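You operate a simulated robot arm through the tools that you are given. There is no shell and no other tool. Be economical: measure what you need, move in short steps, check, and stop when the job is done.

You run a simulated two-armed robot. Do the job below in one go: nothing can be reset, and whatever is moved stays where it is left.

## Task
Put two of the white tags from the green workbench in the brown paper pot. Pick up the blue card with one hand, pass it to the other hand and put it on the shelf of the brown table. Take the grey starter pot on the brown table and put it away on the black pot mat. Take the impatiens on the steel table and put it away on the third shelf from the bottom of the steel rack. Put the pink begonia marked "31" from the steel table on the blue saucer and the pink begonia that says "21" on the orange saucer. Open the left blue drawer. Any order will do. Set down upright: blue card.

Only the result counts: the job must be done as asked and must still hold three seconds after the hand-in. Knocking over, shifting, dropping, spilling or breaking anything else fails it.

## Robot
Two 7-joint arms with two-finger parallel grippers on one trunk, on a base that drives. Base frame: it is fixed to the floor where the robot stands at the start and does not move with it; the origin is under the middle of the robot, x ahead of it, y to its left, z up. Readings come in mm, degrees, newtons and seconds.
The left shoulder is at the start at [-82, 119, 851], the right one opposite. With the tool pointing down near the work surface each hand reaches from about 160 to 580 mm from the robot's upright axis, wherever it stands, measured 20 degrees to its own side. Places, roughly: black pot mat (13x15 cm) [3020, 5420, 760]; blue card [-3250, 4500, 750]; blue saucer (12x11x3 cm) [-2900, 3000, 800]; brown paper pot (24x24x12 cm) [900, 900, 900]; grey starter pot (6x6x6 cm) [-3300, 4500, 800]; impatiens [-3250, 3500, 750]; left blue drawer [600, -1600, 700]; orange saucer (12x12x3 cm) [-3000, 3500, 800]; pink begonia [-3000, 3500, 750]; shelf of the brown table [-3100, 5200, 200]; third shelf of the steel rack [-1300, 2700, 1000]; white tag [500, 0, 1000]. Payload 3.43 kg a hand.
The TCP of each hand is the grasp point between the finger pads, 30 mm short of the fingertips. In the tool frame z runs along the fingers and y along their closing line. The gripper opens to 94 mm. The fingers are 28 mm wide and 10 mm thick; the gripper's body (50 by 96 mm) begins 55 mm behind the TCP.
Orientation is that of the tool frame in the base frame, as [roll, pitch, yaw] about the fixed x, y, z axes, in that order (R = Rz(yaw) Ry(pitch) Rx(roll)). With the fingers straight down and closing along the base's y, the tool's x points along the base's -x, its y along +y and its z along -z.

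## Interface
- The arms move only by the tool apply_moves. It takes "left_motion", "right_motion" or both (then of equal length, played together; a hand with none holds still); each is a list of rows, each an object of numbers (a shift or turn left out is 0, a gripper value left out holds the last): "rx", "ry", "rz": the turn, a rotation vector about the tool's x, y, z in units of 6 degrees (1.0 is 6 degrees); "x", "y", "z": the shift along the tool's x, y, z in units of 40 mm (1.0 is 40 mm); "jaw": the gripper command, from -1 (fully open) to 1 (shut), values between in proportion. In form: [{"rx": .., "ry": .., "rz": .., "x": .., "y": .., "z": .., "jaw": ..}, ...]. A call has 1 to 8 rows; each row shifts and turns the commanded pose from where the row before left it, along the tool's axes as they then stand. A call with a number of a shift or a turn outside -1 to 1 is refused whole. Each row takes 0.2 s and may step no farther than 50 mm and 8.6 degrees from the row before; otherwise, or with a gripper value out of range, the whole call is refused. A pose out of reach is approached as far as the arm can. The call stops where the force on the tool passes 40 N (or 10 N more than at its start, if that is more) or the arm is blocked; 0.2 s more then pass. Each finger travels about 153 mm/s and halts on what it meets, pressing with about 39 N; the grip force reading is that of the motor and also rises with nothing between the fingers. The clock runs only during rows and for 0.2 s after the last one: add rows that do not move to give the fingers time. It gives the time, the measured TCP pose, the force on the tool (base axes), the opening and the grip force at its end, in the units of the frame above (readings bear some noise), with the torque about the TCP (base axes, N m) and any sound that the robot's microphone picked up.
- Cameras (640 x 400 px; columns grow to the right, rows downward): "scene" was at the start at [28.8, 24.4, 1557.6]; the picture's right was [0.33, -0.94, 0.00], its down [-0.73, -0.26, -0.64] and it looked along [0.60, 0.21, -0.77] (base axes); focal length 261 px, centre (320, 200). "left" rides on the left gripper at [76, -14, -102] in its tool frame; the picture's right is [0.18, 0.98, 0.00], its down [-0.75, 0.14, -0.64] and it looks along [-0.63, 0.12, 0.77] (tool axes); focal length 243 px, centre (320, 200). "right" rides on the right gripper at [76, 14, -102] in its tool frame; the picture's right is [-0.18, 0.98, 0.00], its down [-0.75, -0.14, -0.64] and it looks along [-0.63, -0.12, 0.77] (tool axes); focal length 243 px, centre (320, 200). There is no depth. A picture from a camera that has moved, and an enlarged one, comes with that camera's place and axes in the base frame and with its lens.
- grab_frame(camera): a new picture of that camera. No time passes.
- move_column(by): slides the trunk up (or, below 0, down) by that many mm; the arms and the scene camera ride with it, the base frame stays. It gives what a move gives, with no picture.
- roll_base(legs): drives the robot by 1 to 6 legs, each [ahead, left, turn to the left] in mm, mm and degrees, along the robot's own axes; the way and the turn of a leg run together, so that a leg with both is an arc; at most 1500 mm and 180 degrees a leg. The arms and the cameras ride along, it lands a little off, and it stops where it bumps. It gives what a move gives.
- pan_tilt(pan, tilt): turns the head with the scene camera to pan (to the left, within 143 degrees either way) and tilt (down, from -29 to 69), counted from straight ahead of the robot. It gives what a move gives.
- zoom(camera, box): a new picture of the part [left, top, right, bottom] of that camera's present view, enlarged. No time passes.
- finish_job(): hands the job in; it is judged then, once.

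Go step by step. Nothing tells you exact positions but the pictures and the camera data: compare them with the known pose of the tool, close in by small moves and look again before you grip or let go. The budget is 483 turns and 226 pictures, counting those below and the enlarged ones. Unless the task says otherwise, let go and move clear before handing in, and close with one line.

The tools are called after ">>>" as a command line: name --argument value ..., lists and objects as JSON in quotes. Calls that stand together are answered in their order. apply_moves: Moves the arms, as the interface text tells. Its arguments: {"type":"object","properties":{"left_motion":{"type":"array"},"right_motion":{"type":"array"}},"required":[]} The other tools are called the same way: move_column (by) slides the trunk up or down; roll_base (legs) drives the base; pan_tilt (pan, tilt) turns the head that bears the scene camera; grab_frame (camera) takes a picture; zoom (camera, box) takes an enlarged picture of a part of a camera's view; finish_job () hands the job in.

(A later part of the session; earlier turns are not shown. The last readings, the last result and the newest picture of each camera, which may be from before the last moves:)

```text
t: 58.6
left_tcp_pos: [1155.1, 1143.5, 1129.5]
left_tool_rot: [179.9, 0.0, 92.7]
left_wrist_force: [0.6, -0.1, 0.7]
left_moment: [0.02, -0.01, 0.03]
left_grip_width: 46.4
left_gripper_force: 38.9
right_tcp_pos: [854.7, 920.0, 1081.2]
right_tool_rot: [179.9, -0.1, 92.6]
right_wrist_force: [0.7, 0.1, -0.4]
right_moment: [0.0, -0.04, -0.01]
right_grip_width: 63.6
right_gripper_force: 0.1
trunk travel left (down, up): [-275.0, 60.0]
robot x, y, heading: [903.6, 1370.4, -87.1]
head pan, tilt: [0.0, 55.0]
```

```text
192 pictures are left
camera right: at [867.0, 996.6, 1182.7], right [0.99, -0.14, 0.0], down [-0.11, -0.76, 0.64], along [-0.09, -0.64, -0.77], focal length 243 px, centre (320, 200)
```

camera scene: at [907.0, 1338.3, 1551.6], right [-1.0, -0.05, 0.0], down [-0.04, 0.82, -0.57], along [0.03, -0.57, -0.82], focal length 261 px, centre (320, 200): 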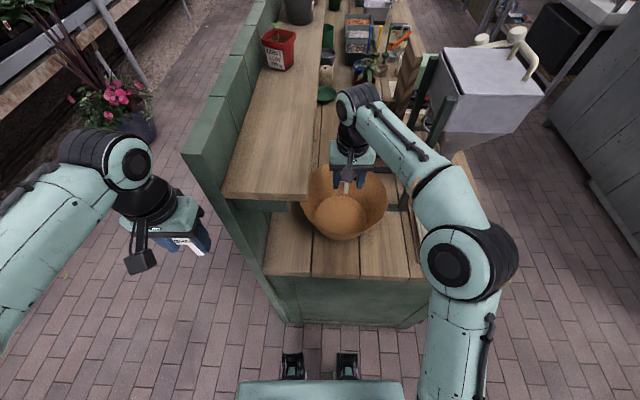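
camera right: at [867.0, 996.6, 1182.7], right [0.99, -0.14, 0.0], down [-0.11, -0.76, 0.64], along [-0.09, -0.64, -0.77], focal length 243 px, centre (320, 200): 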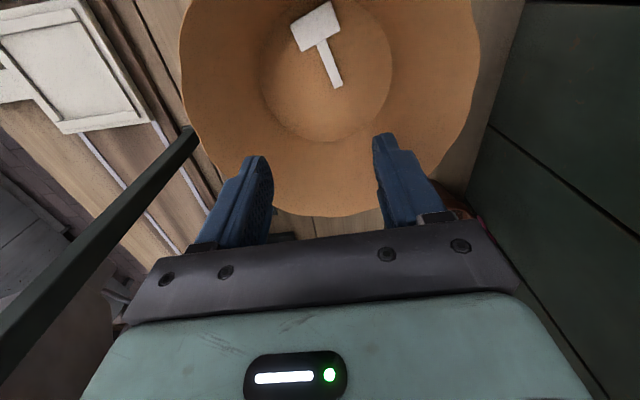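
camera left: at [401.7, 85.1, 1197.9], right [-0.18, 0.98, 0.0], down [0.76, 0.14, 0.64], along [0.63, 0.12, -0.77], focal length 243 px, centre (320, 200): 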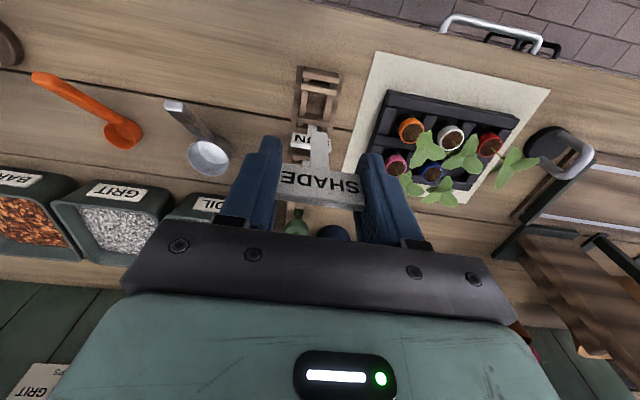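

SUN lies in the pot. The right hand retreats to its own side; then the left hand comes in.

>>> apply_moves --right_motion '[{"x": 0.9, "z": -0.3}, {"x": 1}, {"x": 1}, {"x": 1}, {"x": 1, "y": -0.5}, {"x": 0.9, "y": -0.7}, {"y": -1}, {"y": -1}]'

>>> apply_moves --left_motion '[{"x": 0.3, "y": -0.9}, {"y": -1}, {"y": -1}, {"y": -1}, {"y": -1}, {"y": -1}, {"y": -1}, {"y": -0.4}]'

>>> grab_frame --camera "scene"

```text
t: 60.4
left_tcp_pos: [1154.6, 1144.9, 1129.9]
left_tool_rot: [-180.0, 0.0, 92.7]
left_wrist_force: [0.7, -0.4, 0.0]
left_moment: [-0.05, 0.01, -0.01]
left_grip_width: 45.9
left_gripper_force: 38.5
right_tcp_pos: [716.5, 1145.7, 1091.6]
right_tool_rot: [-180.0, -0.1, 92.8]
right_wrist_force: [-0.1, 0.4, 0.2]
right_moment: [0.0, -0.02, 0.01]
right_grip_width: 63.5
right_gripper_force: 0.0
trunk travel left (down, up): [-275.0, 60.0]
robot x, y, heading: [906.2, 1364.6, -87.2]
head pan, tilt: [0.0, 55.0]
```

```text
t: 62.2
left_tcp_pos: [862.8, 1142.5, 1128.8]
left_tool_rot: [-180.0, -0.1, 92.7]
left_wrist_force: [0.1, 0.3, 0.3]
left_moment: [0.0, 0.02, 0.0]
left_grip_width: 45.8
left_gripper_force: 38.8
right_tcp_pos: [716.6, 1145.4, 1092.7]
right_tool_rot: [179.9, 0.0, 92.7]
right_wrist_force: [-0.3, -0.3, 0.9]
right_moment: [0.03, 0.0, -0.01]
right_grip_width: 63.4
right_gripper_force: 0.0
trunk travel left (down, up): [-275.0, 60.0]
robot x, y, heading: [907.5, 1366.1, -87.2]
head pan, tilt: [0.0, 55.0]
```

```text
191 pictures are left
camera scene: at [907.1, 1338.7, 1551.6], right [-1.0, -0.05, 0.0], down [-0.04, 0.82, -0.57], along [0.03, -0.57, -0.82], focal length 261 px, centre (320, 200)
```

scene: 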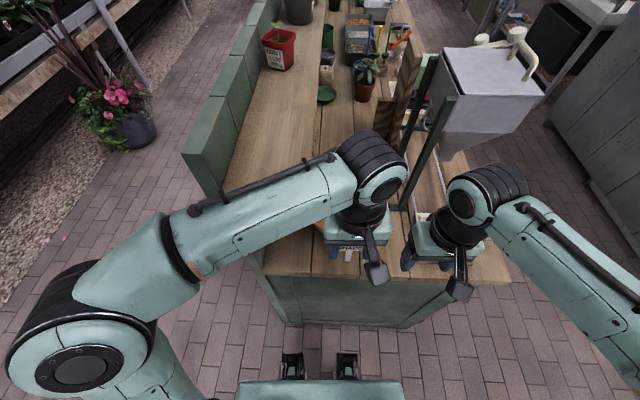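

The left forearm would come near the tall back wall if I reach straight in. I back off slightly and shift the base 200 mm to the right so the left arm reaches in straight.

>>> roll_base --legs '[[-20, 0, 0], [0, -200, 0]]'

>>> apply_moves --left_motion '[{"y": 1}, {"y": 1}, {"y": 1}, {"y": 1}, {"y": 0.8}]'

>>> grab_frame --camera "scene"

```text
t: 65.0
left_tcp_pos: [660.0, 1152.9, 1127.9]
left_tool_rot: [-180.0, -0.1, 92.7]
left_wrist_force: [-0.2, 0.7, -0.3]
left_moment: [0.01, -0.02, 0.0]
left_grip_width: 46.4
left_gripper_force: 38.7
right_tcp_pos: [514.4, 1155.6, 1092.6]
right_tool_rot: [179.9, 0.0, 92.6]
right_wrist_force: [-0.2, -0.2, -0.5]
right_moment: [-0.01, -0.02, -0.05]
right_grip_width: 63.6
right_gripper_force: 0.1
trunk travel left (down, up): [-275.0, 60.0]
robot x, y, heading: [700.8, 1376.9, -87.3]
head pan, tilt: [0.0, 55.0]
```

```text
t: 66.2
left_tcp_pos: [850.9, 1162.1, 1128.0]
left_tool_rot: [180.0, 0.1, 92.7]
left_wrist_force: [0.1, 1.6, 0.6]
left_moment: [-0.01, -0.01, 0.0]
left_grip_width: 46.3
left_gripper_force: 38.4
right_tcp_pos: [515.9, 1156.6, 1092.5]
right_tool_rot: [-180.0, 0.0, 92.7]
right_wrist_force: [0.3, 0.3, -0.2]
right_moment: [-0.03, 0.02, 0.02]
right_grip_width: 63.7
right_gripper_force: 0.1
trunk travel left (down, up): [-275.0, 60.0]
robot x, y, heading: [704.6, 1376.0, -87.4]
head pan, tilt: [0.0, 55.0]
```

```text
190 pictures are left
camera scene: at [704.5, 1349.5, 1551.6], right [-1.0, -0.05, 0.0], down [-0.04, 0.82, -0.57], along [0.03, -0.57, -0.82], focal length 261 px, centre (320, 200)
```

scene: 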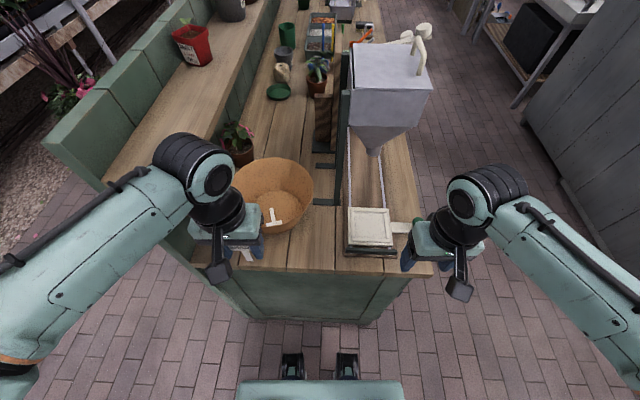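

>>> roll_base --legs '[[0, -80, 0]]'

>>> apply_moves --left_motion '[{"y": 1}, {"y": 1}, {"x": -1}, {"x": -1}, {"x": -0.5}]'

>>> grab_frame --camera "scene"

```text
t: 67.6
left_tcp_pos: [771.9, 1157.4, 1128.8]
left_tool_rot: [-179.9, 0.1, 92.6]
left_wrist_force: [0.8, -0.4, -0.8]
left_moment: [0.03, 0.04, 0.01]
left_grip_width: 46.0
left_gripper_force: 39.5
right_tcp_pos: [435.7, 1151.2, 1093.0]
right_tool_rot: [179.9, 0.1, 92.6]
right_wrist_force: [0.1, -0.2, -0.2]
right_moment: [-0.03, 0.0, -0.04]
right_grip_width: 63.8
right_gripper_force: 0.0
trunk travel left (down, up): [-275.0, 60.0]
robot x, y, heading: [621.3, 1367.8, -87.2]
head pan, tilt: [0.0, 55.0]
```

```text
t: 68.8
left_tcp_pos: [854.7, 1061.4, 1129.0]
left_tool_rot: [180.0, 0.1, 92.8]
left_wrist_force: [-0.1, 0.1, -0.4]
left_moment: [0.01, 0.02, 0.03]
left_grip_width: 46.2
left_gripper_force: 38.8
right_tcp_pos: [434.7, 1151.7, 1091.9]
right_tool_rot: [179.9, -0.1, 92.7]
right_wrist_force: [0.0, -0.2, -0.9]
right_moment: [-0.02, 0.01, 0.03]
right_grip_width: 63.5
right_gripper_force: 0.0
trunk travel left (down, up): [-275.0, 60.0]
robot x, y, heading: [622.7, 1370.4, -87.4]
head pan, tilt: [0.0, 55.0]
```

```text
189 pictures are left
camera scene: at [624.7, 1345.1, 1551.6], right [-1.0, -0.05, 0.0], down [-0.04, 0.82, -0.57], along [0.03, -0.57, -0.82], focal length 261 px, centre (320, 200)
```

scene: 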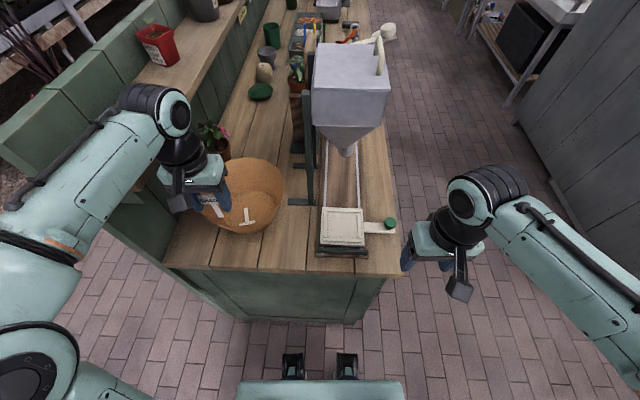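

>>> apply_moves --left_motion '[{"x": -0.8, "z": 0.4}, {"x": -0.8, "z": 0.4}, {"x": -0.8, "z": 0.4}]'

>>> grab_frame --camera "scene"

>>> grab_frame --camera "left"

```text
t: 69.6
left_tcp_pos: [860.9, 962.3, 1080.5]
left_tool_rot: [-180.0, -0.1, 92.8]
left_wrist_force: [0.5, 0.1, 0.1]
left_moment: [0.01, -0.01, 0.02]
left_grip_width: 46.3
left_gripper_force: 39.1
right_tcp_pos: [435.5, 1150.1, 1092.5]
right_tool_rot: [180.0, -0.1, 92.7]
right_wrist_force: [0.2, 0.1, 0.5]
right_moment: [0.03, -0.03, 0.01]
right_grip_width: 63.4
right_gripper_force: 0.1
trunk travel left (down, up): [-275.0, 60.0]
robot x, y, heading: [622.2, 1376.4, -87.5]
head pan, tilt: [0.0, 55.0]
```

```text
188 pictures are left
camera scene: at [624.7, 1344.0, 1551.6], right [-1.0, -0.05, 0.0], down [-0.04, 0.82, -0.57], along [0.03, -0.57, -0.82], focal length 261 px, centre (320, 200)
```

scene: 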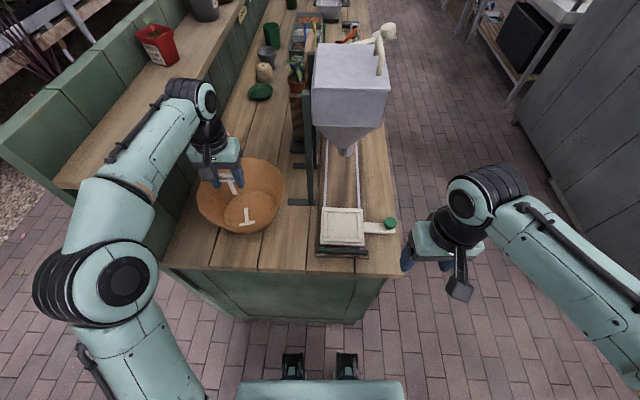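

```text
187 pictures are left
camera left: at [841.7, 1040.4, 1183.5], right [0.97, 0.23, 0.0], down [0.18, -0.75, 0.64], along [0.15, -0.62, -0.77], focal length 243 px, centre (320, 200)
```

left: 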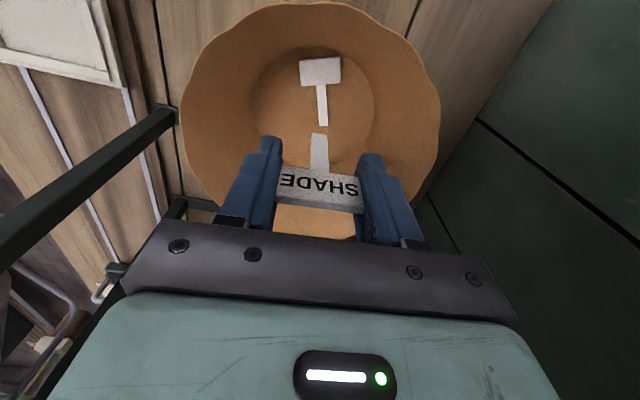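

>>> apply_moves --left_motion '[{"x": -0.5, "z": 0.5}, {"x": -0.4, "z": 0.5}, {"z": 1}, {"z": 1}, {"z": 0.3}]'

>>> grab_frame --camera "left"

```text
t: 70.8
left_tcp_pos: [861.0, 928.4, 949.1]
left_tool_rot: [-180.0, 0.0, 92.8]
left_wrist_force: [-1.3, 0.3, -0.1]
left_moment: [-0.04, -0.02, -0.01]
left_grip_width: 46.1
left_gripper_force: 39.2
right_tcp_pos: [434.1, 1152.4, 1091.7]
right_tool_rot: [-180.0, 0.0, 92.7]
right_wrist_force: [-0.9, -0.9, 0.3]
right_moment: [0.03, -0.02, 0.03]
right_grip_width: 63.5
right_gripper_force: 0.1
trunk travel left (down, up): [-275.0, 60.0]
robot x, y, heading: [623.7, 1374.2, -87.2]
head pan, tilt: [0.0, 55.0]
```

```text
186 pictures are left
camera left: at [843.2, 1005.7, 1051.4], right [0.97, 0.23, 0.0], down [0.18, -0.75, 0.64], along [0.15, -0.62, -0.77], focal length 243 px, centre (320, 200)
```

left: 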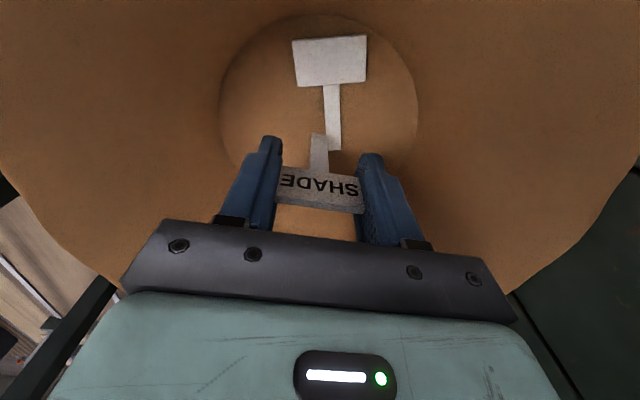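

Well inside the pot; I release SHADE and rise.

>>> apply_moves --left_motion '[{"z": 0.15}, {"jaw": -0.35}, {}, {}, {"z": -0.6}, {"z": -1}, {"z": -1}, {"z": -1}]'

>>> grab_frame --camera "left"

```text
t: 72.6
left_tcp_pos: [860.6, 929.0, 1086.2]
left_tool_rot: [180.0, -0.1, 92.8]
left_wrist_force: [0.2, 0.0, -0.2]
left_moment: [-0.02, 0.01, 0.02]
left_grip_width: 63.6
left_gripper_force: 0.0
right_tcp_pos: [434.2, 1151.8, 1093.4]
right_tool_rot: [-179.9, 0.0, 92.7]
right_wrist_force: [-0.8, 0.6, 0.6]
right_moment: [0.01, 0.04, -0.04]
right_grip_width: 63.3
right_gripper_force: 0.1
trunk travel left (down, up): [-275.0, 60.0]
robot x, y, heading: [621.5, 1374.5, -87.4]
head pan, tilt: [0.0, 55.0]
```

```text
185 pictures are left
camera left: at [842.3, 1005.9, 1189.1], right [0.97, 0.23, 0.0], down [0.18, -0.75, 0.64], along [0.15, -0.62, -0.77], focal length 243 px, centre (320, 200)
```

left: 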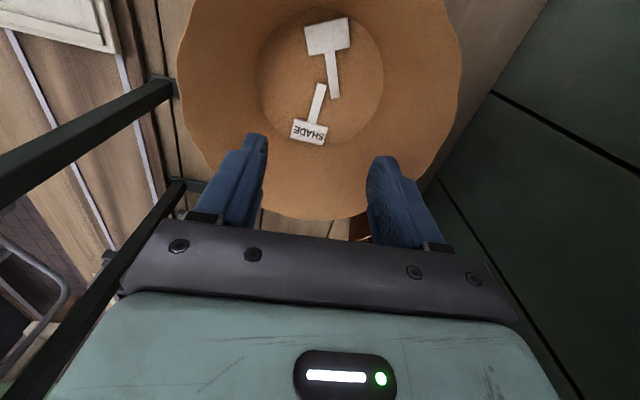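

Both tags lie in the pot. Now I retract and drive round to the blue bench for the drawer.

>>> apply_moves --left_motion '[{"x": 1, "z": -0.4}, {"x": 1}, {"x": 1}, {"x": 1}, {"x": 1}, {"x": 0.8}]'

>>> roll_base --legs '[[-300, 0, 0], [0, -640, 0], [0, 0, 87.3], [0, -1500, 0], [0, -1400, 0]]'

>>> pan_tilt --pan -20 --tilt 40

>>> grab_frame --camera "scene"

```text
t: 74.0
left_tcp_pos: [850.4, 1160.3, 1101.9]
left_tool_rot: [-179.9, 0.1, 92.7]
left_wrist_force: [0.3, 0.4, -0.3]
left_moment: [-0.05, -0.05, 0.0]
left_grip_width: 63.4
left_gripper_force: 0.0
right_tcp_pos: [435.3, 1152.1, 1091.6]
right_tool_rot: [-180.0, 0.0, 92.7]
right_wrist_force: [-1.0, -0.3, -0.2]
right_moment: [0.01, 0.04, 0.01]
right_grip_width: 63.3
right_gripper_force: 0.0
trunk travel left (down, up): [-275.0, 60.0]
robot x, y, heading: [622.8, 1377.3, -87.0]
head pan, tilt: [0.0, 55.0]
```

```text
t: 110.1
left_tcp_pos: [210.8, -991.6, 1101.9]
left_tool_rot: [-179.9, 0.0, -178.4]
left_wrist_force: [-0.5, -0.4, -0.2]
left_moment: [-0.02, 0.01, -0.01]
left_grip_width: 63.9
left_gripper_force: 0.1
right_tcp_pos: [210.1, -1406.3, 1092.3]
right_tool_rot: [179.9, 0.0, -178.6]
right_wrist_force: [0.9, -0.7, -0.4]
right_moment: [0.01, 0.0, 0.01]
right_grip_width: 63.3
right_gripper_force: 0.0
trunk travel left (down, up): [-275.0, 60.0]
robot x, y, heading: [-7.3, -1212.0, 1.5]
head pan, tilt: [0.0, 55.0]
```

```text
t: 110.9
left_tcp_pos: [210.2, -990.7, 1102.5]
left_tool_rot: [-179.9, 0.0, -178.4]
left_wrist_force: [-0.8, 0.0, 0.8]
left_moment: [-0.01, 0.0, 0.0]
left_grip_width: 63.7
left_gripper_force: 0.1
right_tcp_pos: [209.8, -1406.5, 1092.0]
right_tool_rot: [180.0, -0.1, -178.5]
right_wrist_force: [0.1, 0.7, -0.7]
right_moment: [-0.03, 0.0, -0.04]
right_grip_width: 63.5
right_gripper_force: 0.1
trunk travel left (down, up): [-275.0, 60.0]
robot x, y, heading: [-8.9, -1214.7, 1.7]
head pan, tilt: [-20.0, 40.0]
```

```text
184 pictures are left
camera scene: at [28.2, -1243.6, 1572.2], right [-0.32, -0.95, 0.0], down [-0.61, 0.2, -0.77], along [0.73, -0.24, -0.64], focal length 261 px, centre (320, 200)
```

scene: 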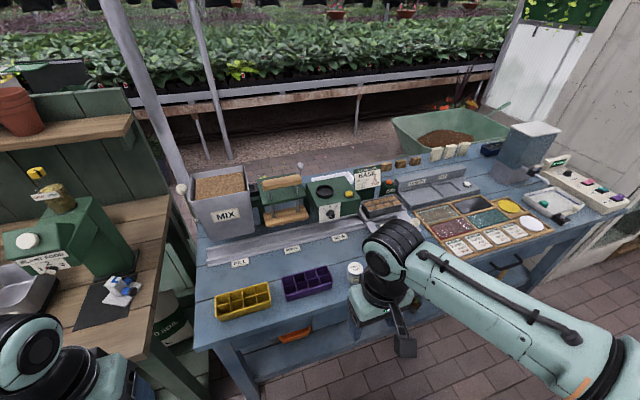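

>>> roll_base --legs '[[0, -380, -1.6]]'

>>> pan_tilt --pan 0 --tilt 50

>>> grab_frame --camera "scene"

>>> grab_frame --camera "left"

```text
t: 114.8
left_tcp_pos: [221.2, -1373.5, 1102.2]
left_tool_rot: [180.0, 0.0, -179.5]
left_wrist_force: [-0.1, -0.1, 0.6]
left_moment: [-0.01, -0.02, 0.0]
left_grip_width: 63.3
left_gripper_force: 0.0
right_tcp_pos: [212.1, -1788.4, 1092.1]
right_tool_rot: [-180.0, 0.1, -179.5]
right_wrist_force: [0.5, 0.6, 0.7]
right_moment: [0.01, -0.03, -0.05]
right_grip_width: 63.5
right_gripper_force: 0.0
trunk travel left (down, up): [-275.0, 60.0]
robot x, y, heading: [-5.7, -1590.2, 0.5]
head pan, tilt: [-20.0, 40.0]
```

```text
t: 115.6
left_tcp_pos: [220.8, -1373.3, 1103.0]
left_tool_rot: [179.9, 0.0, -179.5]
left_wrist_force: [0.6, 0.8, -0.7]
left_moment: [-0.04, 0.0, -0.02]
left_grip_width: 63.3
left_gripper_force: 0.2
right_tcp_pos: [212.3, -1789.2, 1092.0]
right_tool_rot: [-179.9, 0.0, -179.6]
right_wrist_force: [1.0, 0.2, -0.1]
right_moment: [-0.02, 0.04, -0.02]
right_grip_width: 63.8
right_gripper_force: 0.0
trunk travel left (down, up): [-275.0, 60.0]
robot x, y, heading: [-1.1, -1592.6, 0.5]
head pan, tilt: [0.0, 50.0]
```

```text
183 pictures are left
camera scene: at [31.1, -1593.2, 1558.1], right [0.01, -1.0, 0.0], down [-0.77, -0.01, -0.64], along [0.64, 0.0, -0.77], focal length 261 px, centre (320, 200)
```

scene: 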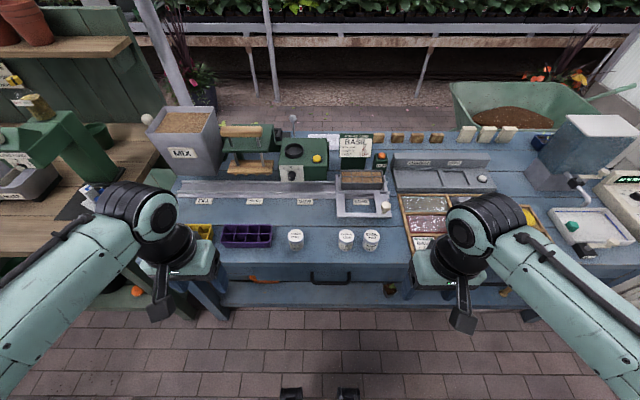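

```text
182 pictures are left
camera left: at [145.0, -1386.4, 1205.0], right [-0.19, 0.98, 0.0], down [0.75, 0.15, 0.64], along [0.63, 0.12, -0.77], focal length 243 px, centre (320, 200)
```

left: 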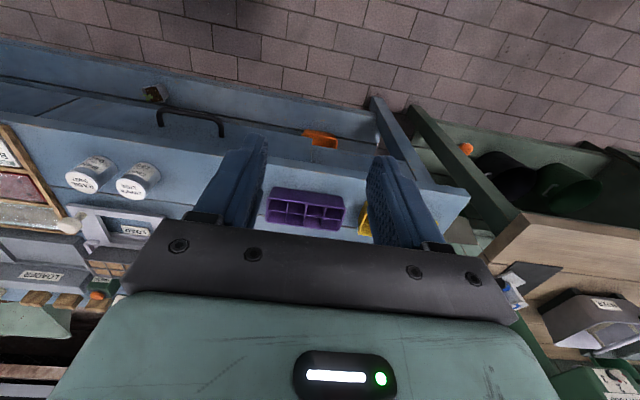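

The left drawer's handle is a black horizontal bar just under the top edge, near (395, −1630, 700). I back up 300 mm and turn the right hand to point forward with its fingers closing vertically.

>>> roll_base --legs '[[-300, 0, 0]]'

>>> apply_moves --right_motion '[{"x": -1, "z": 0.5}, {"x": -1, "z": 0.5}, {"x": -1, "z": 0.5}, {"x": -1, "z": 0.5}, {"x": -1, "y": 0.5}, {"y": 1}]'

>>> apply_moves --right_motion '[{"rx": -0.8, "ry": -0.8, "rz": 0.8}, {"rx": -0.8, "ry": -0.8, "rz": 0.8}, {"rx": -0.8, "ry": -0.8, "rz": 0.8}, {"rx": -0.8, "ry": -0.8, "rz": 0.8}, {"rx": -0.8, "ry": -0.8, "rz": 0.8}, {"rx": -0.8, "ry": -0.8, "rz": 0.8}, {"rx": -0.8, "ry": -0.8, "rz": 0.8}, {"rx": -0.8, "ry": -0.8, "rz": 0.8}]'

>>> grab_frame --camera "scene"

```text
t: 117.7
left_tcp_pos: [-73.8, -1374.8, 1102.4]
left_tool_rot: [179.9, 0.0, -179.2]
left_wrist_force: [-0.3, -0.6, 0.8]
left_moment: [0.01, 0.04, 0.02]
left_grip_width: 63.6
left_gripper_force: 0.0
right_tcp_pos: [-80.7, -1790.5, 1092.8]
right_tool_rot: [180.0, 0.0, -179.3]
right_wrist_force: [-0.3, -0.1, -0.2]
right_moment: [0.0, -0.02, 0.0]
right_grip_width: 63.6
right_gripper_force: 0.1
trunk travel left (down, up): [-275.0, 60.0]
robot x, y, heading: [-298.0, -1595.8, 0.5]
head pan, tilt: [0.0, 50.0]
```

```text
t: 119.1
left_tcp_pos: [-75.2, -1374.2, 1102.5]
left_tool_rot: [180.0, 0.1, -179.2]
left_wrist_force: [-0.1, 1.3, -0.4]
left_moment: [-0.03, -0.01, -0.02]
left_grip_width: 63.7
left_gripper_force: 0.0
right_tcp_pos: [115.8, -1726.5, 1012.3]
right_tool_rot: [-179.9, 0.0, -179.4]
right_wrist_force: [-0.1, -0.1, 0.5]
right_moment: [-0.02, 0.02, -0.03]
right_grip_width: 63.5
right_gripper_force: 0.1
trunk travel left (down, up): [-275.0, 60.0]
robot x, y, heading: [-296.9, -1596.5, 0.6]
head pan, tilt: [0.0, 50.0]
```

```text
t: 120.9
left_tcp_pos: [-74.5, -1375.2, 1102.6]
left_tool_rot: [-179.9, 0.0, -179.2]
left_wrist_force: [0.6, -0.2, 0.2]
left_moment: [0.04, -0.02, -0.02]
left_grip_width: 63.5
left_gripper_force: 0.0
right_tcp_pos: [117.8, -1727.6, 1011.3]
right_tool_rot: [130.9, 19.3, 132.0]
right_wrist_force: [-0.1, -0.6, 0.0]
right_moment: [0.03, -0.02, 0.02]
right_grip_width: 63.2
right_gripper_force: 0.1
trunk travel left (down, up): [-275.0, 60.0]
robot x, y, heading: [-294.1, -1594.2, 1.0]
head pan, tilt: [0.0, 50.0]
```

```text
181 pictures are left
camera scene: at [-263.7, -1596.1, 1558.1], right [0.01, -1.0, 0.0], down [-0.77, -0.01, -0.64], along [0.64, 0.01, -0.77], focal length 261 px, centre (320, 200)
```

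scene: 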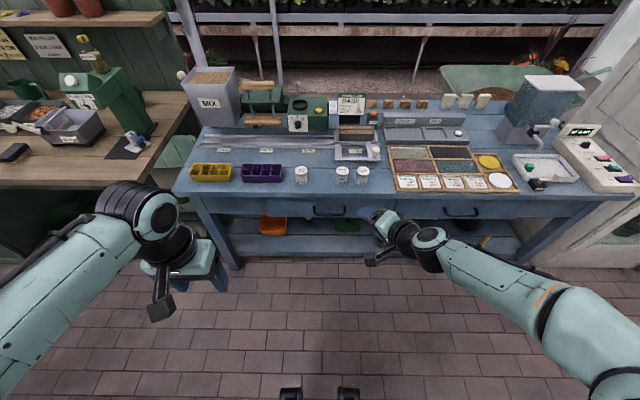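

>>> apply_moves --right_motion '[{"rx": -0.8, "ry": -0.8, "rz": 0.8}, {"rx": -0.8, "ry": -0.8, "rz": 0.8}, {"rx": -0.8, "ry": -0.8, "rz": 0.8}, {"rx": -0.8, "ry": -0.8, "rz": 0.8}, {"rx": -0.8, "ry": -0.8, "rz": 0.8}, {"rx": -0.8, "ry": -0.8, "rz": 0.8}, {"rx": -0.34, "ry": -0.34, "rz": 0.34}]'

>>> grab_frame --camera "right"

>>> zoom --camera "scene" --box '[180, 120, 540, 280]'

```text
t: 122.5
left_tcp_pos: [-74.0, -1376.6, 1101.7]
left_tool_rot: [180.0, 0.0, -179.3]
left_wrist_force: [-0.2, -0.1, -0.1]
left_moment: [0.05, -0.03, 0.02]
left_grip_width: 63.4
left_gripper_force: 0.0
right_tcp_pos: [109.7, -1706.5, 1008.9]
right_tool_rot: [97.9, 2.0, 103.6]
right_wrist_force: [0.1, -0.2, -0.6]
right_moment: [0.01, 0.0, 0.01]
right_grip_width: 63.5
right_gripper_force: 0.1
right hand out of reach, approached as far as the arm can: row 1, 2, 7
trunk travel left (down, up): [-275.0, 60.0]
robot x, y, heading: [-298.6, -1595.1, 0.6]
head pan, tilt: [0.0, 50.0]
```

```text
180 pictures are left
camera right: at [-4.8, -1655.1, 1034.8], right [0.17, -0.11, 0.98], down [-0.46, -0.89, -0.02], along [0.87, -0.45, -0.2], focal length 243 px, centre (320, 200)
```

right: 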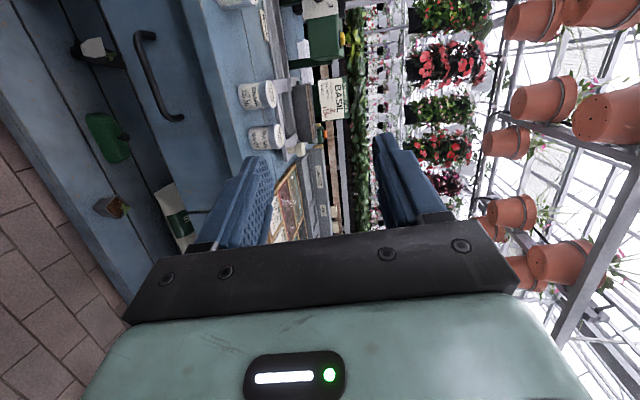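

```text
1.78 times, centred on (360, 200) of scene
camera zoom: at [-263.5, -1598.4, 1558.1], right [0.01, -1.0, 0.0], down [-0.77, -0.01, -0.64], along [0.64, 0.01, -0.77], focal length 464 px, centre (249, 200)
```

zoom: 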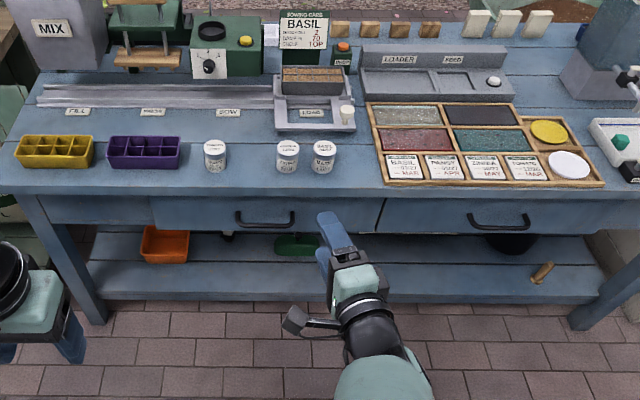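

The handle is at about (400, −1630, 686). I lower the hand in front of it and correct the orientation.

>>> apply_moves --right_motion '[{"y": -1}, {"y": -1}, {"y": -1}, {"y": -1}, {"y": -1, "ry": -0.8}, {"y": -1, "ry": -0.8}, {"y": -1, "ry": -0.7}, {"y": -0.8, "rx": -0.8}]'

>>> grab_frame --camera "right"

```text
t: 124.5
left_tcp_pos: [-76.0, -1375.0, 1101.8]
left_tool_rot: [-180.0, 0.0, -179.2]
left_wrist_force: [0.5, 0.1, -0.3]
left_moment: [-0.04, -0.03, -0.02]
left_grip_width: 63.7
left_gripper_force: 0.1
right_tcp_pos: [94.7, -1740.9, 995.3]
right_tool_rot: [96.4, 3.6, 83.2]
right_wrist_force: [-1.0, 0.0, -0.2]
right_moment: [-0.01, 0.0, 0.01]
right_grip_width: 63.8
right_gripper_force: 0.1
right hand out of reach, approached as far as the arm can: row 1, 2, 3, 4, 5, 6, 7, 8
trunk travel left (down, up): [-275.0, 60.0]
robot x, y, heading: [-298.1, -1593.7, 0.7]
head pan, tilt: [0.0, 50.0]
stopped in row 8 (right hand): the arm was blocked; the commanded pose is now the measured one
```

```text
178 pictures are left
camera right: at [4.9, -1652.2, 1014.9], right [0.09, -0.13, 0.99], down [-0.74, -0.67, -0.02], along [0.67, -0.73, -0.16], focal length 243 px, centre (320, 200)
```

right: 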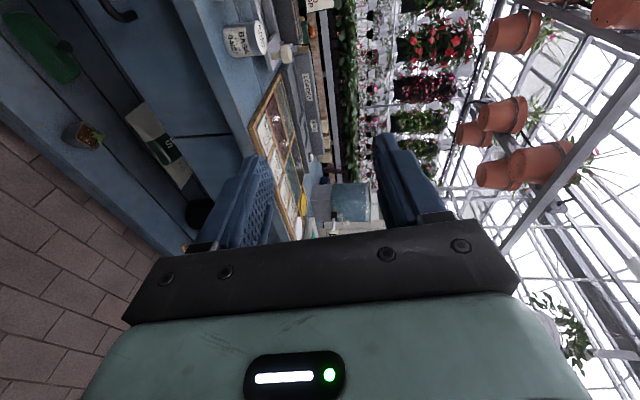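

The arm seems folded too tight here. I extend it forward, then lower.

>>> apply_moves --right_motion '[{"z": 1}, {"z": 1}, {"z": 1}, {"z": 1}, {"z": 0.5}, {"y": -1}, {"y": -1}]'

```text
t: 126.1
left_tcp_pos: [-75.1, -1374.6, 1101.3]
left_tool_rot: [180.0, 0.1, -179.1]
left_wrist_force: [0.0, -0.5, 0.5]
left_moment: [-0.01, -0.01, 0.05]
left_grip_width: 63.4
left_gripper_force: 0.1
right_tcp_pos: [280.2, -1730.6, 953.7]
right_tool_rot: [97.5, 3.6, 82.5]
right_wrist_force: [0.7, -0.1, -0.2]
right_moment: [-0.01, 0.0, -0.02]
right_grip_width: 63.4
right_gripper_force: 0.1
right hand out of reach, approached as far as the arm can: row 2, 5, 6, 7
trunk travel left (down, up): [-275.0, 60.0]
robot x, y, heading: [-296.9, -1594.4, 0.8]
head pan, tilt: [0.0, 50.0]
```

The trunk can do the lowering instead; nothing is beneath the hands.

>>> move_column --by -265

>>> grab_frame --camera "right"

>>> grab_frame --camera "scene"

```text
t: 128.8
left_tcp_pos: [-74.6, -1375.2, 837.4]
left_tool_rot: [-179.9, -0.1, -179.2]
left_wrist_force: [-0.9, 0.4, -0.5]
left_moment: [0.03, 0.04, 0.03]
left_grip_width: 63.7
left_gripper_force: 0.0
right_tcp_pos: [280.8, -1731.0, 692.2]
right_tool_rot: [96.5, 3.6, 83.1]
right_wrist_force: [0.5, -0.3, 0.4]
right_moment: [0.01, -0.01, 0.02]
right_grip_width: 63.4
right_gripper_force: 0.0
trunk travel left (down, up): [-10.0, 325.0]
robot x, y, heading: [-297.2, -1596.6, 0.4]
head pan, tilt: [0.0, 50.0]
```

```text
177 pictures are left
camera right: at [190.0, -1642.7, 712.5], right [0.1, -0.13, 0.99], down [-0.74, -0.67, -0.02], along [0.67, -0.73, -0.16], focal length 243 px, centre (320, 200)
```

right: 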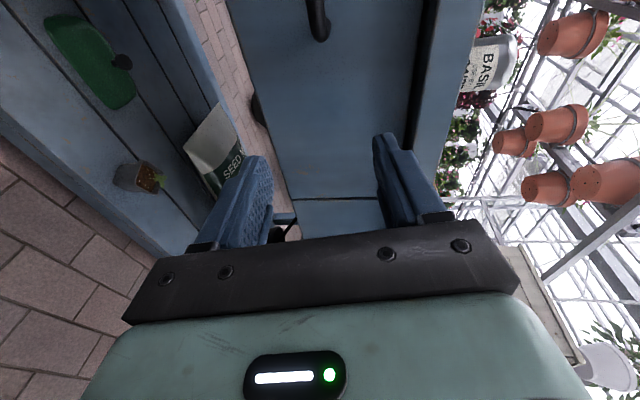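

```text
176 pictures are left
camera scene: at [-215.2, -1595.6, 1287.7], right [0.01, -1.0, 0.0], down [-0.77, -0.01, -0.64], along [0.64, 0.01, -0.77], focal length 261 px, centre (320, 200)
```

scene: 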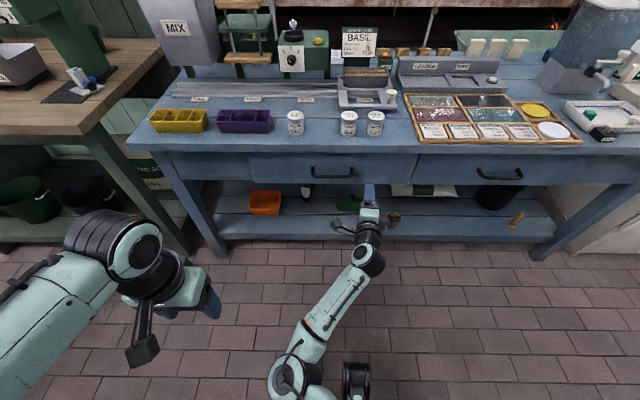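

>>> roll_base --legs '[[0, 100, 0]]'

>>> apply_moves --right_motion '[{"jaw": -1}, {}]'

>>> grab_frame --camera "right"

```text
t: 130.3
left_tcp_pos: [-74.7, -1275.2, 837.3]
left_tool_rot: [180.0, 0.0, -179.1]
left_wrist_force: [0.2, -0.7, -0.6]
left_moment: [0.02, -0.02, -0.02]
left_grip_width: 63.3
left_gripper_force: 0.0
right_tcp_pos: [278.5, -1632.6, 691.6]
right_tool_rot: [96.5, 3.5, 83.1]
right_wrist_force: [0.2, -0.2, -0.4]
right_moment: [0.01, 0.03, 0.02]
right_grip_width: 63.5
right_gripper_force: 0.1
trunk travel left (down, up): [-10.0, 325.0]
robot x, y, heading: [-301.0, -1494.9, 1.3]
head pan, tilt: [0.0, 50.0]
```

```text
t: 130.9
left_tcp_pos: [-75.3, -1277.5, 837.7]
left_tool_rot: [-179.9, 0.0, -179.2]
left_wrist_force: [0.5, -1.0, -0.4]
left_moment: [0.03, -0.01, 0.02]
left_grip_width: 63.4
left_gripper_force: 0.1
right_tcp_pos: [279.1, -1631.9, 691.7]
right_tool_rot: [96.5, 3.5, 83.1]
right_wrist_force: [0.2, 0.1, 0.6]
right_moment: [0.03, -0.02, -0.03]
right_grip_width: 93.9
right_gripper_force: 0.0
trunk travel left (down, up): [-10.0, 325.0]
robot x, y, heading: [-293.1, -1497.2, 0.7]
head pan, tilt: [0.0, 50.0]
```

```text
175 pictures are left
camera right: at [188.9, -1543.8, 712.3], right [0.1, -0.13, 0.99], down [-0.74, -0.67, -0.02], along [0.67, -0.73, -0.16], focal length 243 px, centre (320, 200)
```

right: 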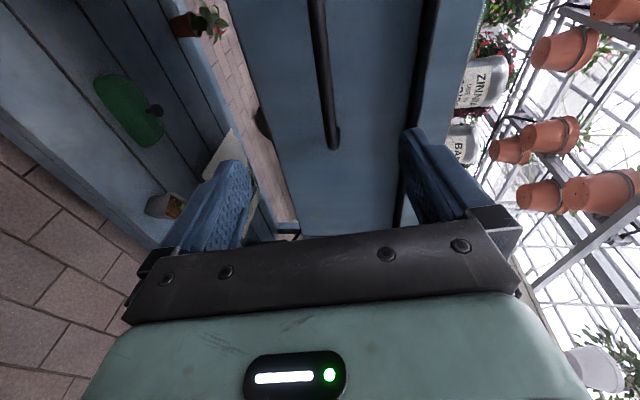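

The bar lies between the open fingers. I drive forward 108 mm.

>>> roll_base --legs '[[108, 0, 0]]'

>>> grab_frame --camera "right"

```text
t: 132.2
left_tcp_pos: [34.5, -1274.2, 836.4]
left_tool_rot: [180.0, 0.0, -179.3]
left_wrist_force: [0.1, 0.3, -0.5]
left_moment: [0.0, -0.01, 0.0]
left_grip_width: 63.3
left_gripper_force: 0.1
right_tcp_pos: [388.3, -1630.5, 693.7]
right_tool_rot: [96.3, 3.7, 83.0]
right_wrist_force: [-0.2, 1.0, -0.1]
right_moment: [0.03, -0.01, 0.03]
right_grip_width: 93.8
right_gripper_force: 0.1
trunk travel left (down, up): [-10.0, 325.0]
robot x, y, heading: [-187.2, -1493.5, 0.9]
head pan, tilt: [0.0, 50.0]
stopped in leg 1: the force on the tool passed its limit at 50 N (the readings are from after the stop); the commanded pose is now the measured one
```

```text
174 pictures are left
camera right: at [298.9, -1541.9, 713.5], right [0.09, -0.13, 0.99], down [-0.74, -0.67, -0.02], along [0.67, -0.73, -0.16], focal length 243 px, centre (320, 200)
```

right: 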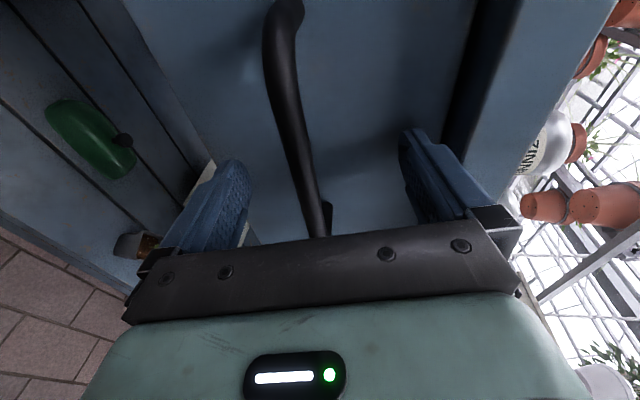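

Fingertips touched the drawer front and the bar is in between. I lower 9 mm to centre on the bar, back off a touch, and close.

>>> apply_moves --right_motion '[{"z": -0.1, "y": -0.23}, {"jaw": 1}, {}, {}, {}]'

>>> grab_frame --camera "right"

```text
t: 133.4
left_tcp_pos: [34.8, -1275.0, 837.8]
left_tool_rot: [-180.0, -0.2, -179.2]
left_wrist_force: [-0.3, -0.9, 0.2]
left_moment: [-0.03, 0.02, 0.01]
left_grip_width: 63.6
left_gripper_force: 0.1
right_tcp_pos: [385.8, -1628.4, 687.5]
right_tool_rot: [96.8, 3.6, 82.9]
right_wrist_force: [-10.1, 2.0, -10.2]
right_moment: [1.15, 0.04, -0.19]
right_grip_width: 16.8
right_gripper_force: 44.7
right hand out of reach, approached as far as the arm can: row 1
trunk travel left (down, up): [-10.0, 325.0]
robot x, y, heading: [-187.9, -1492.8, 0.9]
head pan, tilt: [0.0, 50.0]
```

```text
173 pictures are left
camera right: at [295.6, -1539.4, 708.4], right [0.1, -0.14, 0.99], down [-0.74, -0.67, -0.02], along [0.66, -0.73, -0.17], focal length 243 px, centre (320, 200)
```

right: 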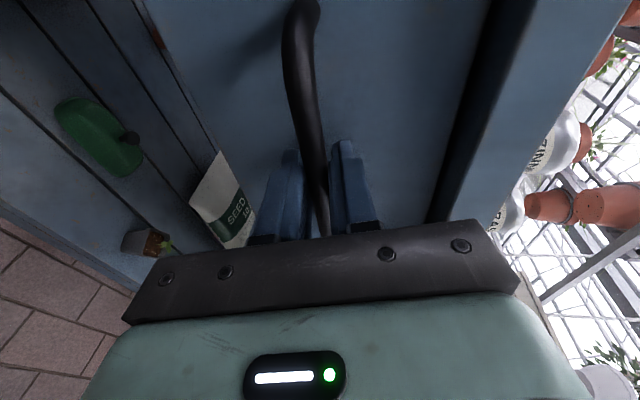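

Gripped. I pull back with the base.

>>> roll_base --legs '[[-60, 0, 0]]'

>>> roll_base --legs '[[-120, 0, 0]]'

>>> grab_frame --camera "scene"

```text
t: 134.4
left_tcp_pos: [-21.1, -1275.7, 836.8]
left_tool_rot: [-180.0, -0.1, -179.2]
left_wrist_force: [-0.1, 0.3, -0.2]
left_moment: [-0.01, 0.01, 0.0]
left_grip_width: 63.2
left_gripper_force: 0.0
right_tcp_pos: [327.0, -1630.2, 687.8]
right_tool_rot: [96.8, 3.6, 83.0]
right_wrist_force: [-1.3, 5.9, -13.7]
right_moment: [0.94, 0.02, -0.35]
right_grip_width: 16.6
right_gripper_force: 44.9
trunk travel left (down, up): [-10.0, 325.0]
robot x, y, heading: [-243.1, -1493.5, 0.9]
head pan, tilt: [0.0, 50.0]
```

```text
t: 135.7
left_tcp_pos: [-144.1, -1276.9, 836.6]
left_tool_rot: [180.0, -0.2, -179.0]
left_wrist_force: [0.7, -0.3, -0.3]
left_moment: [0.01, -0.01, 0.0]
left_grip_width: 63.3
left_gripper_force: 0.0
right_tcp_pos: [206.6, -1627.3, 688.7]
right_tool_rot: [96.9, 3.5, 83.1]
right_wrist_force: [0.1, 8.2, -4.7]
right_moment: [0.97, -0.01, -0.16]
right_grip_width: 16.4
right_gripper_force: 44.8
trunk travel left (down, up): [-10.0, 325.0]
robot x, y, heading: [-366.1, -1499.6, 0.7]
head pan, tilt: [0.0, 50.0]
```

```text
172 pictures are left
camera scene: at [-285.4, -1497.0, 1287.7], right [0.01, -1.0, 0.0], down [-0.77, -0.01, -0.64], along [0.64, 0.01, -0.77], focal length 261 px, centre (320, 200)
```

scene: 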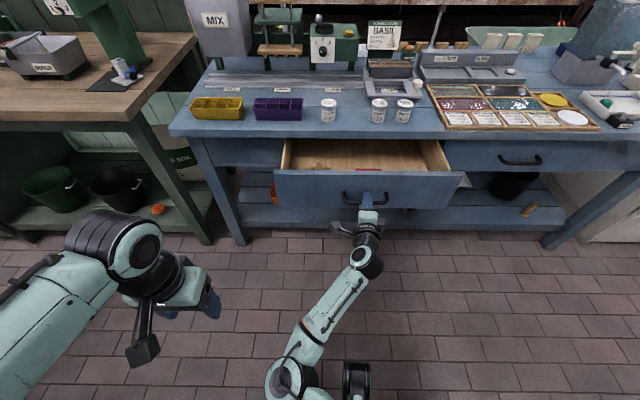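

The drawer is open about 180 mm; I pull a bit more, then let go.

>>> roll_base --legs '[[-70, 0, 0]]'

>>> apply_moves --right_motion '[{"jaw": -0.3}, {}, {}]'

>>> grab_frame --camera "scene"

```text
t: 136.7
left_tcp_pos: [-217.6, -1277.0, 837.1]
left_tool_rot: [179.9, -0.1, -179.1]
left_wrist_force: [0.5, 0.6, -0.2]
left_moment: [-0.02, 0.02, 0.01]
left_grip_width: 63.3
left_gripper_force: 0.0
right_tcp_pos: [135.3, -1628.1, 687.2]
right_tool_rot: [96.9, 3.6, 83.4]
right_wrist_force: [-0.9, 6.0, -2.1]
right_moment: [1.0, 0.03, -0.12]
right_grip_width: 16.7
right_gripper_force: 44.5
trunk travel left (down, up): [-10.0, 325.0]
robot x, y, heading: [-437.1, -1501.6, 0.8]
head pan, tilt: [0.0, 50.0]
```

```text
t: 137.5
left_tcp_pos: [-216.1, -1277.1, 837.6]
left_tool_rot: [180.0, 0.0, -179.1]
left_wrist_force: [-0.2, 0.0, 0.8]
left_moment: [0.01, 0.01, 0.02]
left_grip_width: 63.5
left_gripper_force: 0.0
right_tcp_pos: [134.8, -1629.1, 688.2]
right_tool_rot: [96.9, 3.4, 83.4]
right_wrist_force: [0.1, 0.2, 0.2]
right_moment: [0.02, -0.02, 0.0]
right_grip_width: 61.2
right_gripper_force: 0.1
trunk travel left (down, up): [-10.0, 325.0]
robot x, y, heading: [-440.5, -1501.2, 0.6]
head pan, tilt: [0.0, 50.0]
```

```text
171 pictures are left
camera scene: at [-357.0, -1498.4, 1287.7], right [0.01, -1.0, 0.0], down [-0.77, -0.01, -0.64], along [0.64, 0.01, -0.77], focal length 261 px, centre (320, 200)
```

scene: 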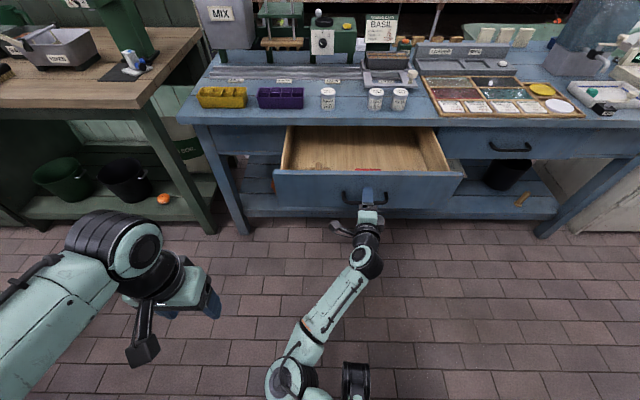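

Drawer open by about 250 mm. I back away, raise the trunk, and turn the right hand back to pointing down.

>>> roll_base --legs '[[-200, 0, 0]]'

>>> move_column --by 265

>>> apply_moves --right_motion '[{"z": -1}, {"z": -1}, {"z": -0.5, "rx": 0.8, "ry": 0.8, "rz": -0.8}, {"rx": 0.8, "ry": 0.8, "rz": -0.8}, {"rx": 0.8, "ry": 0.8, "rz": -0.8}, {"rx": 0.8, "ry": 0.8, "rz": -0.8}, {"rx": 0.8, "ry": 0.8, "rz": -0.8}, {"rx": 0.8, "ry": 0.8, "rz": -0.8}]'

>>> apply_moves --right_motion '[{"rx": 0.8, "ry": 0.8, "rz": -0.8}, {"rx": 0.8, "ry": 0.8, "rz": -0.8}, {"rx": 0.8, "ry": 0.8, "rz": -0.8}, {"rx": 0.8, "ry": 0.8, "rz": -0.8}, {"rx": 0.8, "ry": 0.8, "rz": -0.8}, {"rx": 0.8, "ry": 0.8, "rz": -0.8}]'

```text
t: 139.1
left_tcp_pos: [-414.1, -1282.1, 837.6]
left_tool_rot: [180.0, -0.1, -179.2]
left_wrist_force: [-0.8, -0.3, -0.3]
left_moment: [0.02, 0.01, -0.02]
left_grip_width: 63.3
left_gripper_force: 0.1
right_tcp_pos: [-63.8, -1630.5, 686.7]
right_tool_rot: [96.8, 3.5, 83.3]
right_wrist_force: [0.0, 0.3, 0.1]
right_moment: [-0.01, 0.01, 0.03]
right_grip_width: 61.1
right_gripper_force: 0.1
trunk travel left (down, up): [-10.0, 325.0]
robot x, y, heading: [-637.4, -1500.3, 1.1]
head pan, tilt: [0.0, 50.0]
```

```text
t: 141.8
left_tcp_pos: [-414.8, -1280.3, 1102.0]
left_tool_rot: [179.9, -0.1, -179.2]
left_wrist_force: [0.1, 0.8, -0.7]
left_moment: [0.01, -0.01, 0.01]
left_grip_width: 63.6
left_gripper_force: 0.0
right_tcp_pos: [-57.9, -1631.9, 961.1]
right_tool_rot: [96.7, 3.3, 83.0]
right_wrist_force: [-0.5, -0.7, -0.3]
right_moment: [0.01, -0.03, 0.01]
right_grip_width: 61.0
right_gripper_force: 0.0
trunk travel left (down, up): [-275.0, 60.0]
robot x, y, heading: [-635.7, -1501.8, 1.0]
head pan, tilt: [0.0, 50.0]
```

```text
t: 143.6
left_tcp_pos: [-414.5, -1281.3, 1101.8]
left_tool_rot: [180.0, -0.1, -179.3]
left_wrist_force: [-0.5, -0.2, -0.2]
left_moment: [0.02, -0.01, 0.02]
left_grip_width: 63.4
left_gripper_force: 0.0
right_tcp_pos: [-156.0, -1619.1, 972.5]
right_tool_rot: [134.0, 17.5, 121.8]
right_wrist_force: [0.8, 0.2, -0.8]
right_moment: [-0.04, -0.01, -0.05]
right_grip_width: 61.0
right_gripper_force: 0.2
trunk travel left (down, up): [-275.0, 60.0]
robot x, y, heading: [-637.8, -1500.8, 0.7]
head pan, tilt: [0.0, 50.0]
```

```text
t: 145.0
left_tcp_pos: [-414.9, -1280.4, 1101.6]
left_tool_rot: [180.0, 0.0, -179.2]
left_wrist_force: [0.6, -0.5, 0.5]
left_moment: [0.0, 0.01, 0.01]
left_grip_width: 63.5
left_gripper_force: 0.1
right_tcp_pos: [-156.7, -1619.1, 972.3]
right_tool_rot: [171.9, 4.4, 160.7]
right_wrist_force: [-0.3, 0.0, 0.4]
right_moment: [-0.02, 0.04, -0.01]
right_grip_width: 60.9
right_gripper_force: 0.0
trunk travel left (down, up): [-275.0, 60.0]
robot x, y, heading: [-638.5, -1499.2, 0.5]
head pan, tilt: [0.0, 50.0]
```

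>>> apply_moves --right_motion '[{"rx": 0.68, "ry": 0.37, "rz": -0.8}, {"rx": 0.68, "ry": 0.37, "rz": -0.8}, {"rz": -0.8}, {"rz": -0.8}, {"x": 1, "z": -0.6}, {"x": 1, "z": -0.6}, {"x": 1, "y": -0.6}, {"x": 1, "y": -0.6, "z": -0.5}]'

>>> pan_tilt --pan 90 --tilt 15

>>> grab_frame --camera "scene"

```text
refused: row 8 steps farther than a row can; nothing moved
```

```text
t: 146.6
left_tcp_pos: [-414.4, -1281.4, 1101.5]
left_tool_rot: [-180.0, 0.0, -179.2]
left_wrist_force: [0.6, -0.1, -0.9]
left_moment: [0.02, -0.01, -0.01]
left_grip_width: 63.4
left_gripper_force: 0.1
right_tcp_pos: [-156.2, -1618.3, 972.3]
right_tool_rot: [171.9, 4.6, 160.5]
right_wrist_force: [-0.3, -0.6, -0.1]
right_moment: [0.01, -0.04, -0.01]
right_grip_width: 61.1
right_gripper_force: 0.1
trunk travel left (down, up): [-275.0, 60.0]
robot x, y, heading: [-636.7, -1500.2, 0.5]
head pan, tilt: [90.0, 15.0]
```

```text
170 pictures are left
camera scene: at [-682.1, -1409.5, 1611.8], right [1.0, 0.01, 0.0], down [0.0, -0.26, -0.97], along [-0.01, 0.97, -0.26], focal length 261 px, centre (320, 200)
```

scene: 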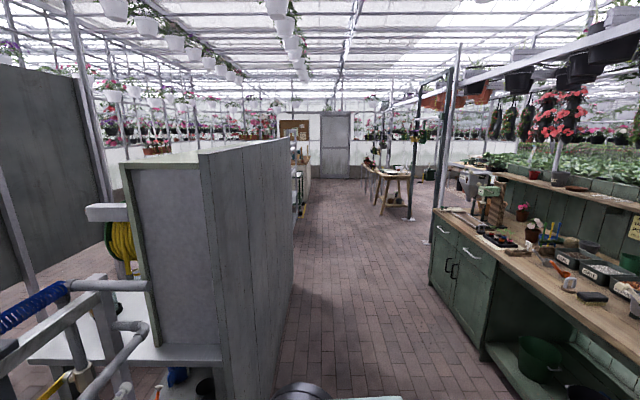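

>>> apply_moves --right_motion '[{"rx": 0.68, "ry": 0.37, "rz": -0.8}, {"rx": 0.68, "ry": 0.37, "rz": -0.8}, {"rz": -0.8}, {"rz": -0.8}, {"x": 1, "z": -0.6}, {"x": 1, "z": -0.6}, {"x": 1, "y": -0.6}, {"x": 0.9, "y": -0.6, "z": -0.5}]'

>>> roll_base --legs '[[260, 0, 0], [0, 1500, 0], [0, 1500, 0], [0, 600, 0]]'

>>> pan_tilt --pan 135 --tilt 15

>>> grab_frame --camera "scene"

```text
t: 148.4
left_tcp_pos: [-415.2, -1281.2, 1101.3]
left_tool_rot: [-180.0, 0.0, -179.2]
left_wrist_force: [-0.3, -0.6, 0.0]
left_moment: [0.01, 0.0, 0.02]
left_grip_width: 63.5
left_gripper_force: 0.0
right_tcp_pos: [-312.9, -1666.3, 1040.1]
right_tool_rot: [-179.4, 0.7, -179.9]
right_wrist_force: [-0.6, 0.2, -1.0]
right_moment: [0.05, -0.03, -0.01]
right_grip_width: 61.1
right_gripper_force: 0.1
trunk travel left (down, up): [-275.0, 60.0]
robot x, y, heading: [-636.6, -1503.1, 0.6]
head pan, tilt: [90.0, 15.0]
```

```text
t: 181.3
left_tcp_pos: [-169.5, 2300.0, 1101.4]
left_tool_rot: [-180.0, -0.1, -179.7]
left_wrist_force: [-0.1, 0.3, -0.5]
left_moment: [-0.01, -0.01, 0.0]
left_grip_width: 63.5
left_gripper_force: 0.1
right_tcp_pos: [-71.2, 1915.8, 1039.5]
right_tool_rot: [-179.5, 0.6, 179.4]
right_wrist_force: [-0.6, 0.3, -0.3]
right_moment: [-0.03, -0.03, -0.02]
right_grip_width: 61.1
right_gripper_force: 0.1
trunk travel left (down, up): [-275.0, 60.0]
robot x, y, heading: [-392.5, 2082.5, 0.1]
head pan, tilt: [90.0, 15.0]
```

```text
t: 182.4
left_tcp_pos: [-170.1, 2300.9, 1101.3]
left_tool_rot: [-179.9, 0.0, -179.8]
left_wrist_force: [-0.6, 0.7, -0.3]
left_moment: [0.0, -0.01, 0.02]
left_grip_width: 63.4
left_gripper_force: 0.2
right_tcp_pos: [-71.4, 1915.6, 1039.0]
right_tool_rot: [-179.4, 0.5, 179.5]
right_wrist_force: [-0.1, 0.5, 0.3]
right_moment: [-0.02, 0.05, 0.01]
right_grip_width: 61.0
right_gripper_force: 0.0
trunk travel left (down, up): [-275.0, 60.0]
robot x, y, heading: [-397.1, 2080.3, 0.0]
head pan, tilt: [135.0, 15.0]
```

```text
169 pictures are left
camera scene: at [-504.8, 2147.2, 1611.8], right [0.7, 0.71, 0.0], down [0.18, -0.18, -0.97], along [-0.69, 0.68, -0.26], focal length 261 px, centre (320, 200)
```

scene: 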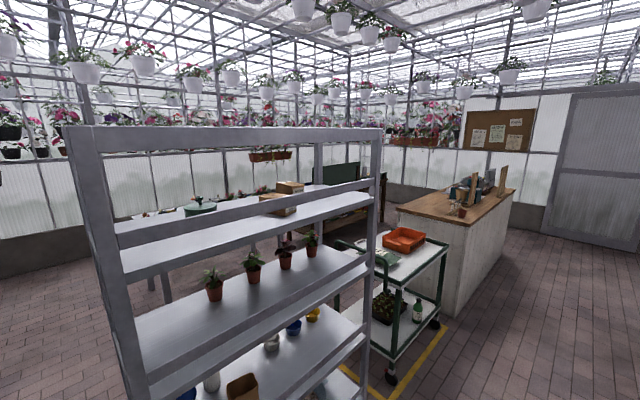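

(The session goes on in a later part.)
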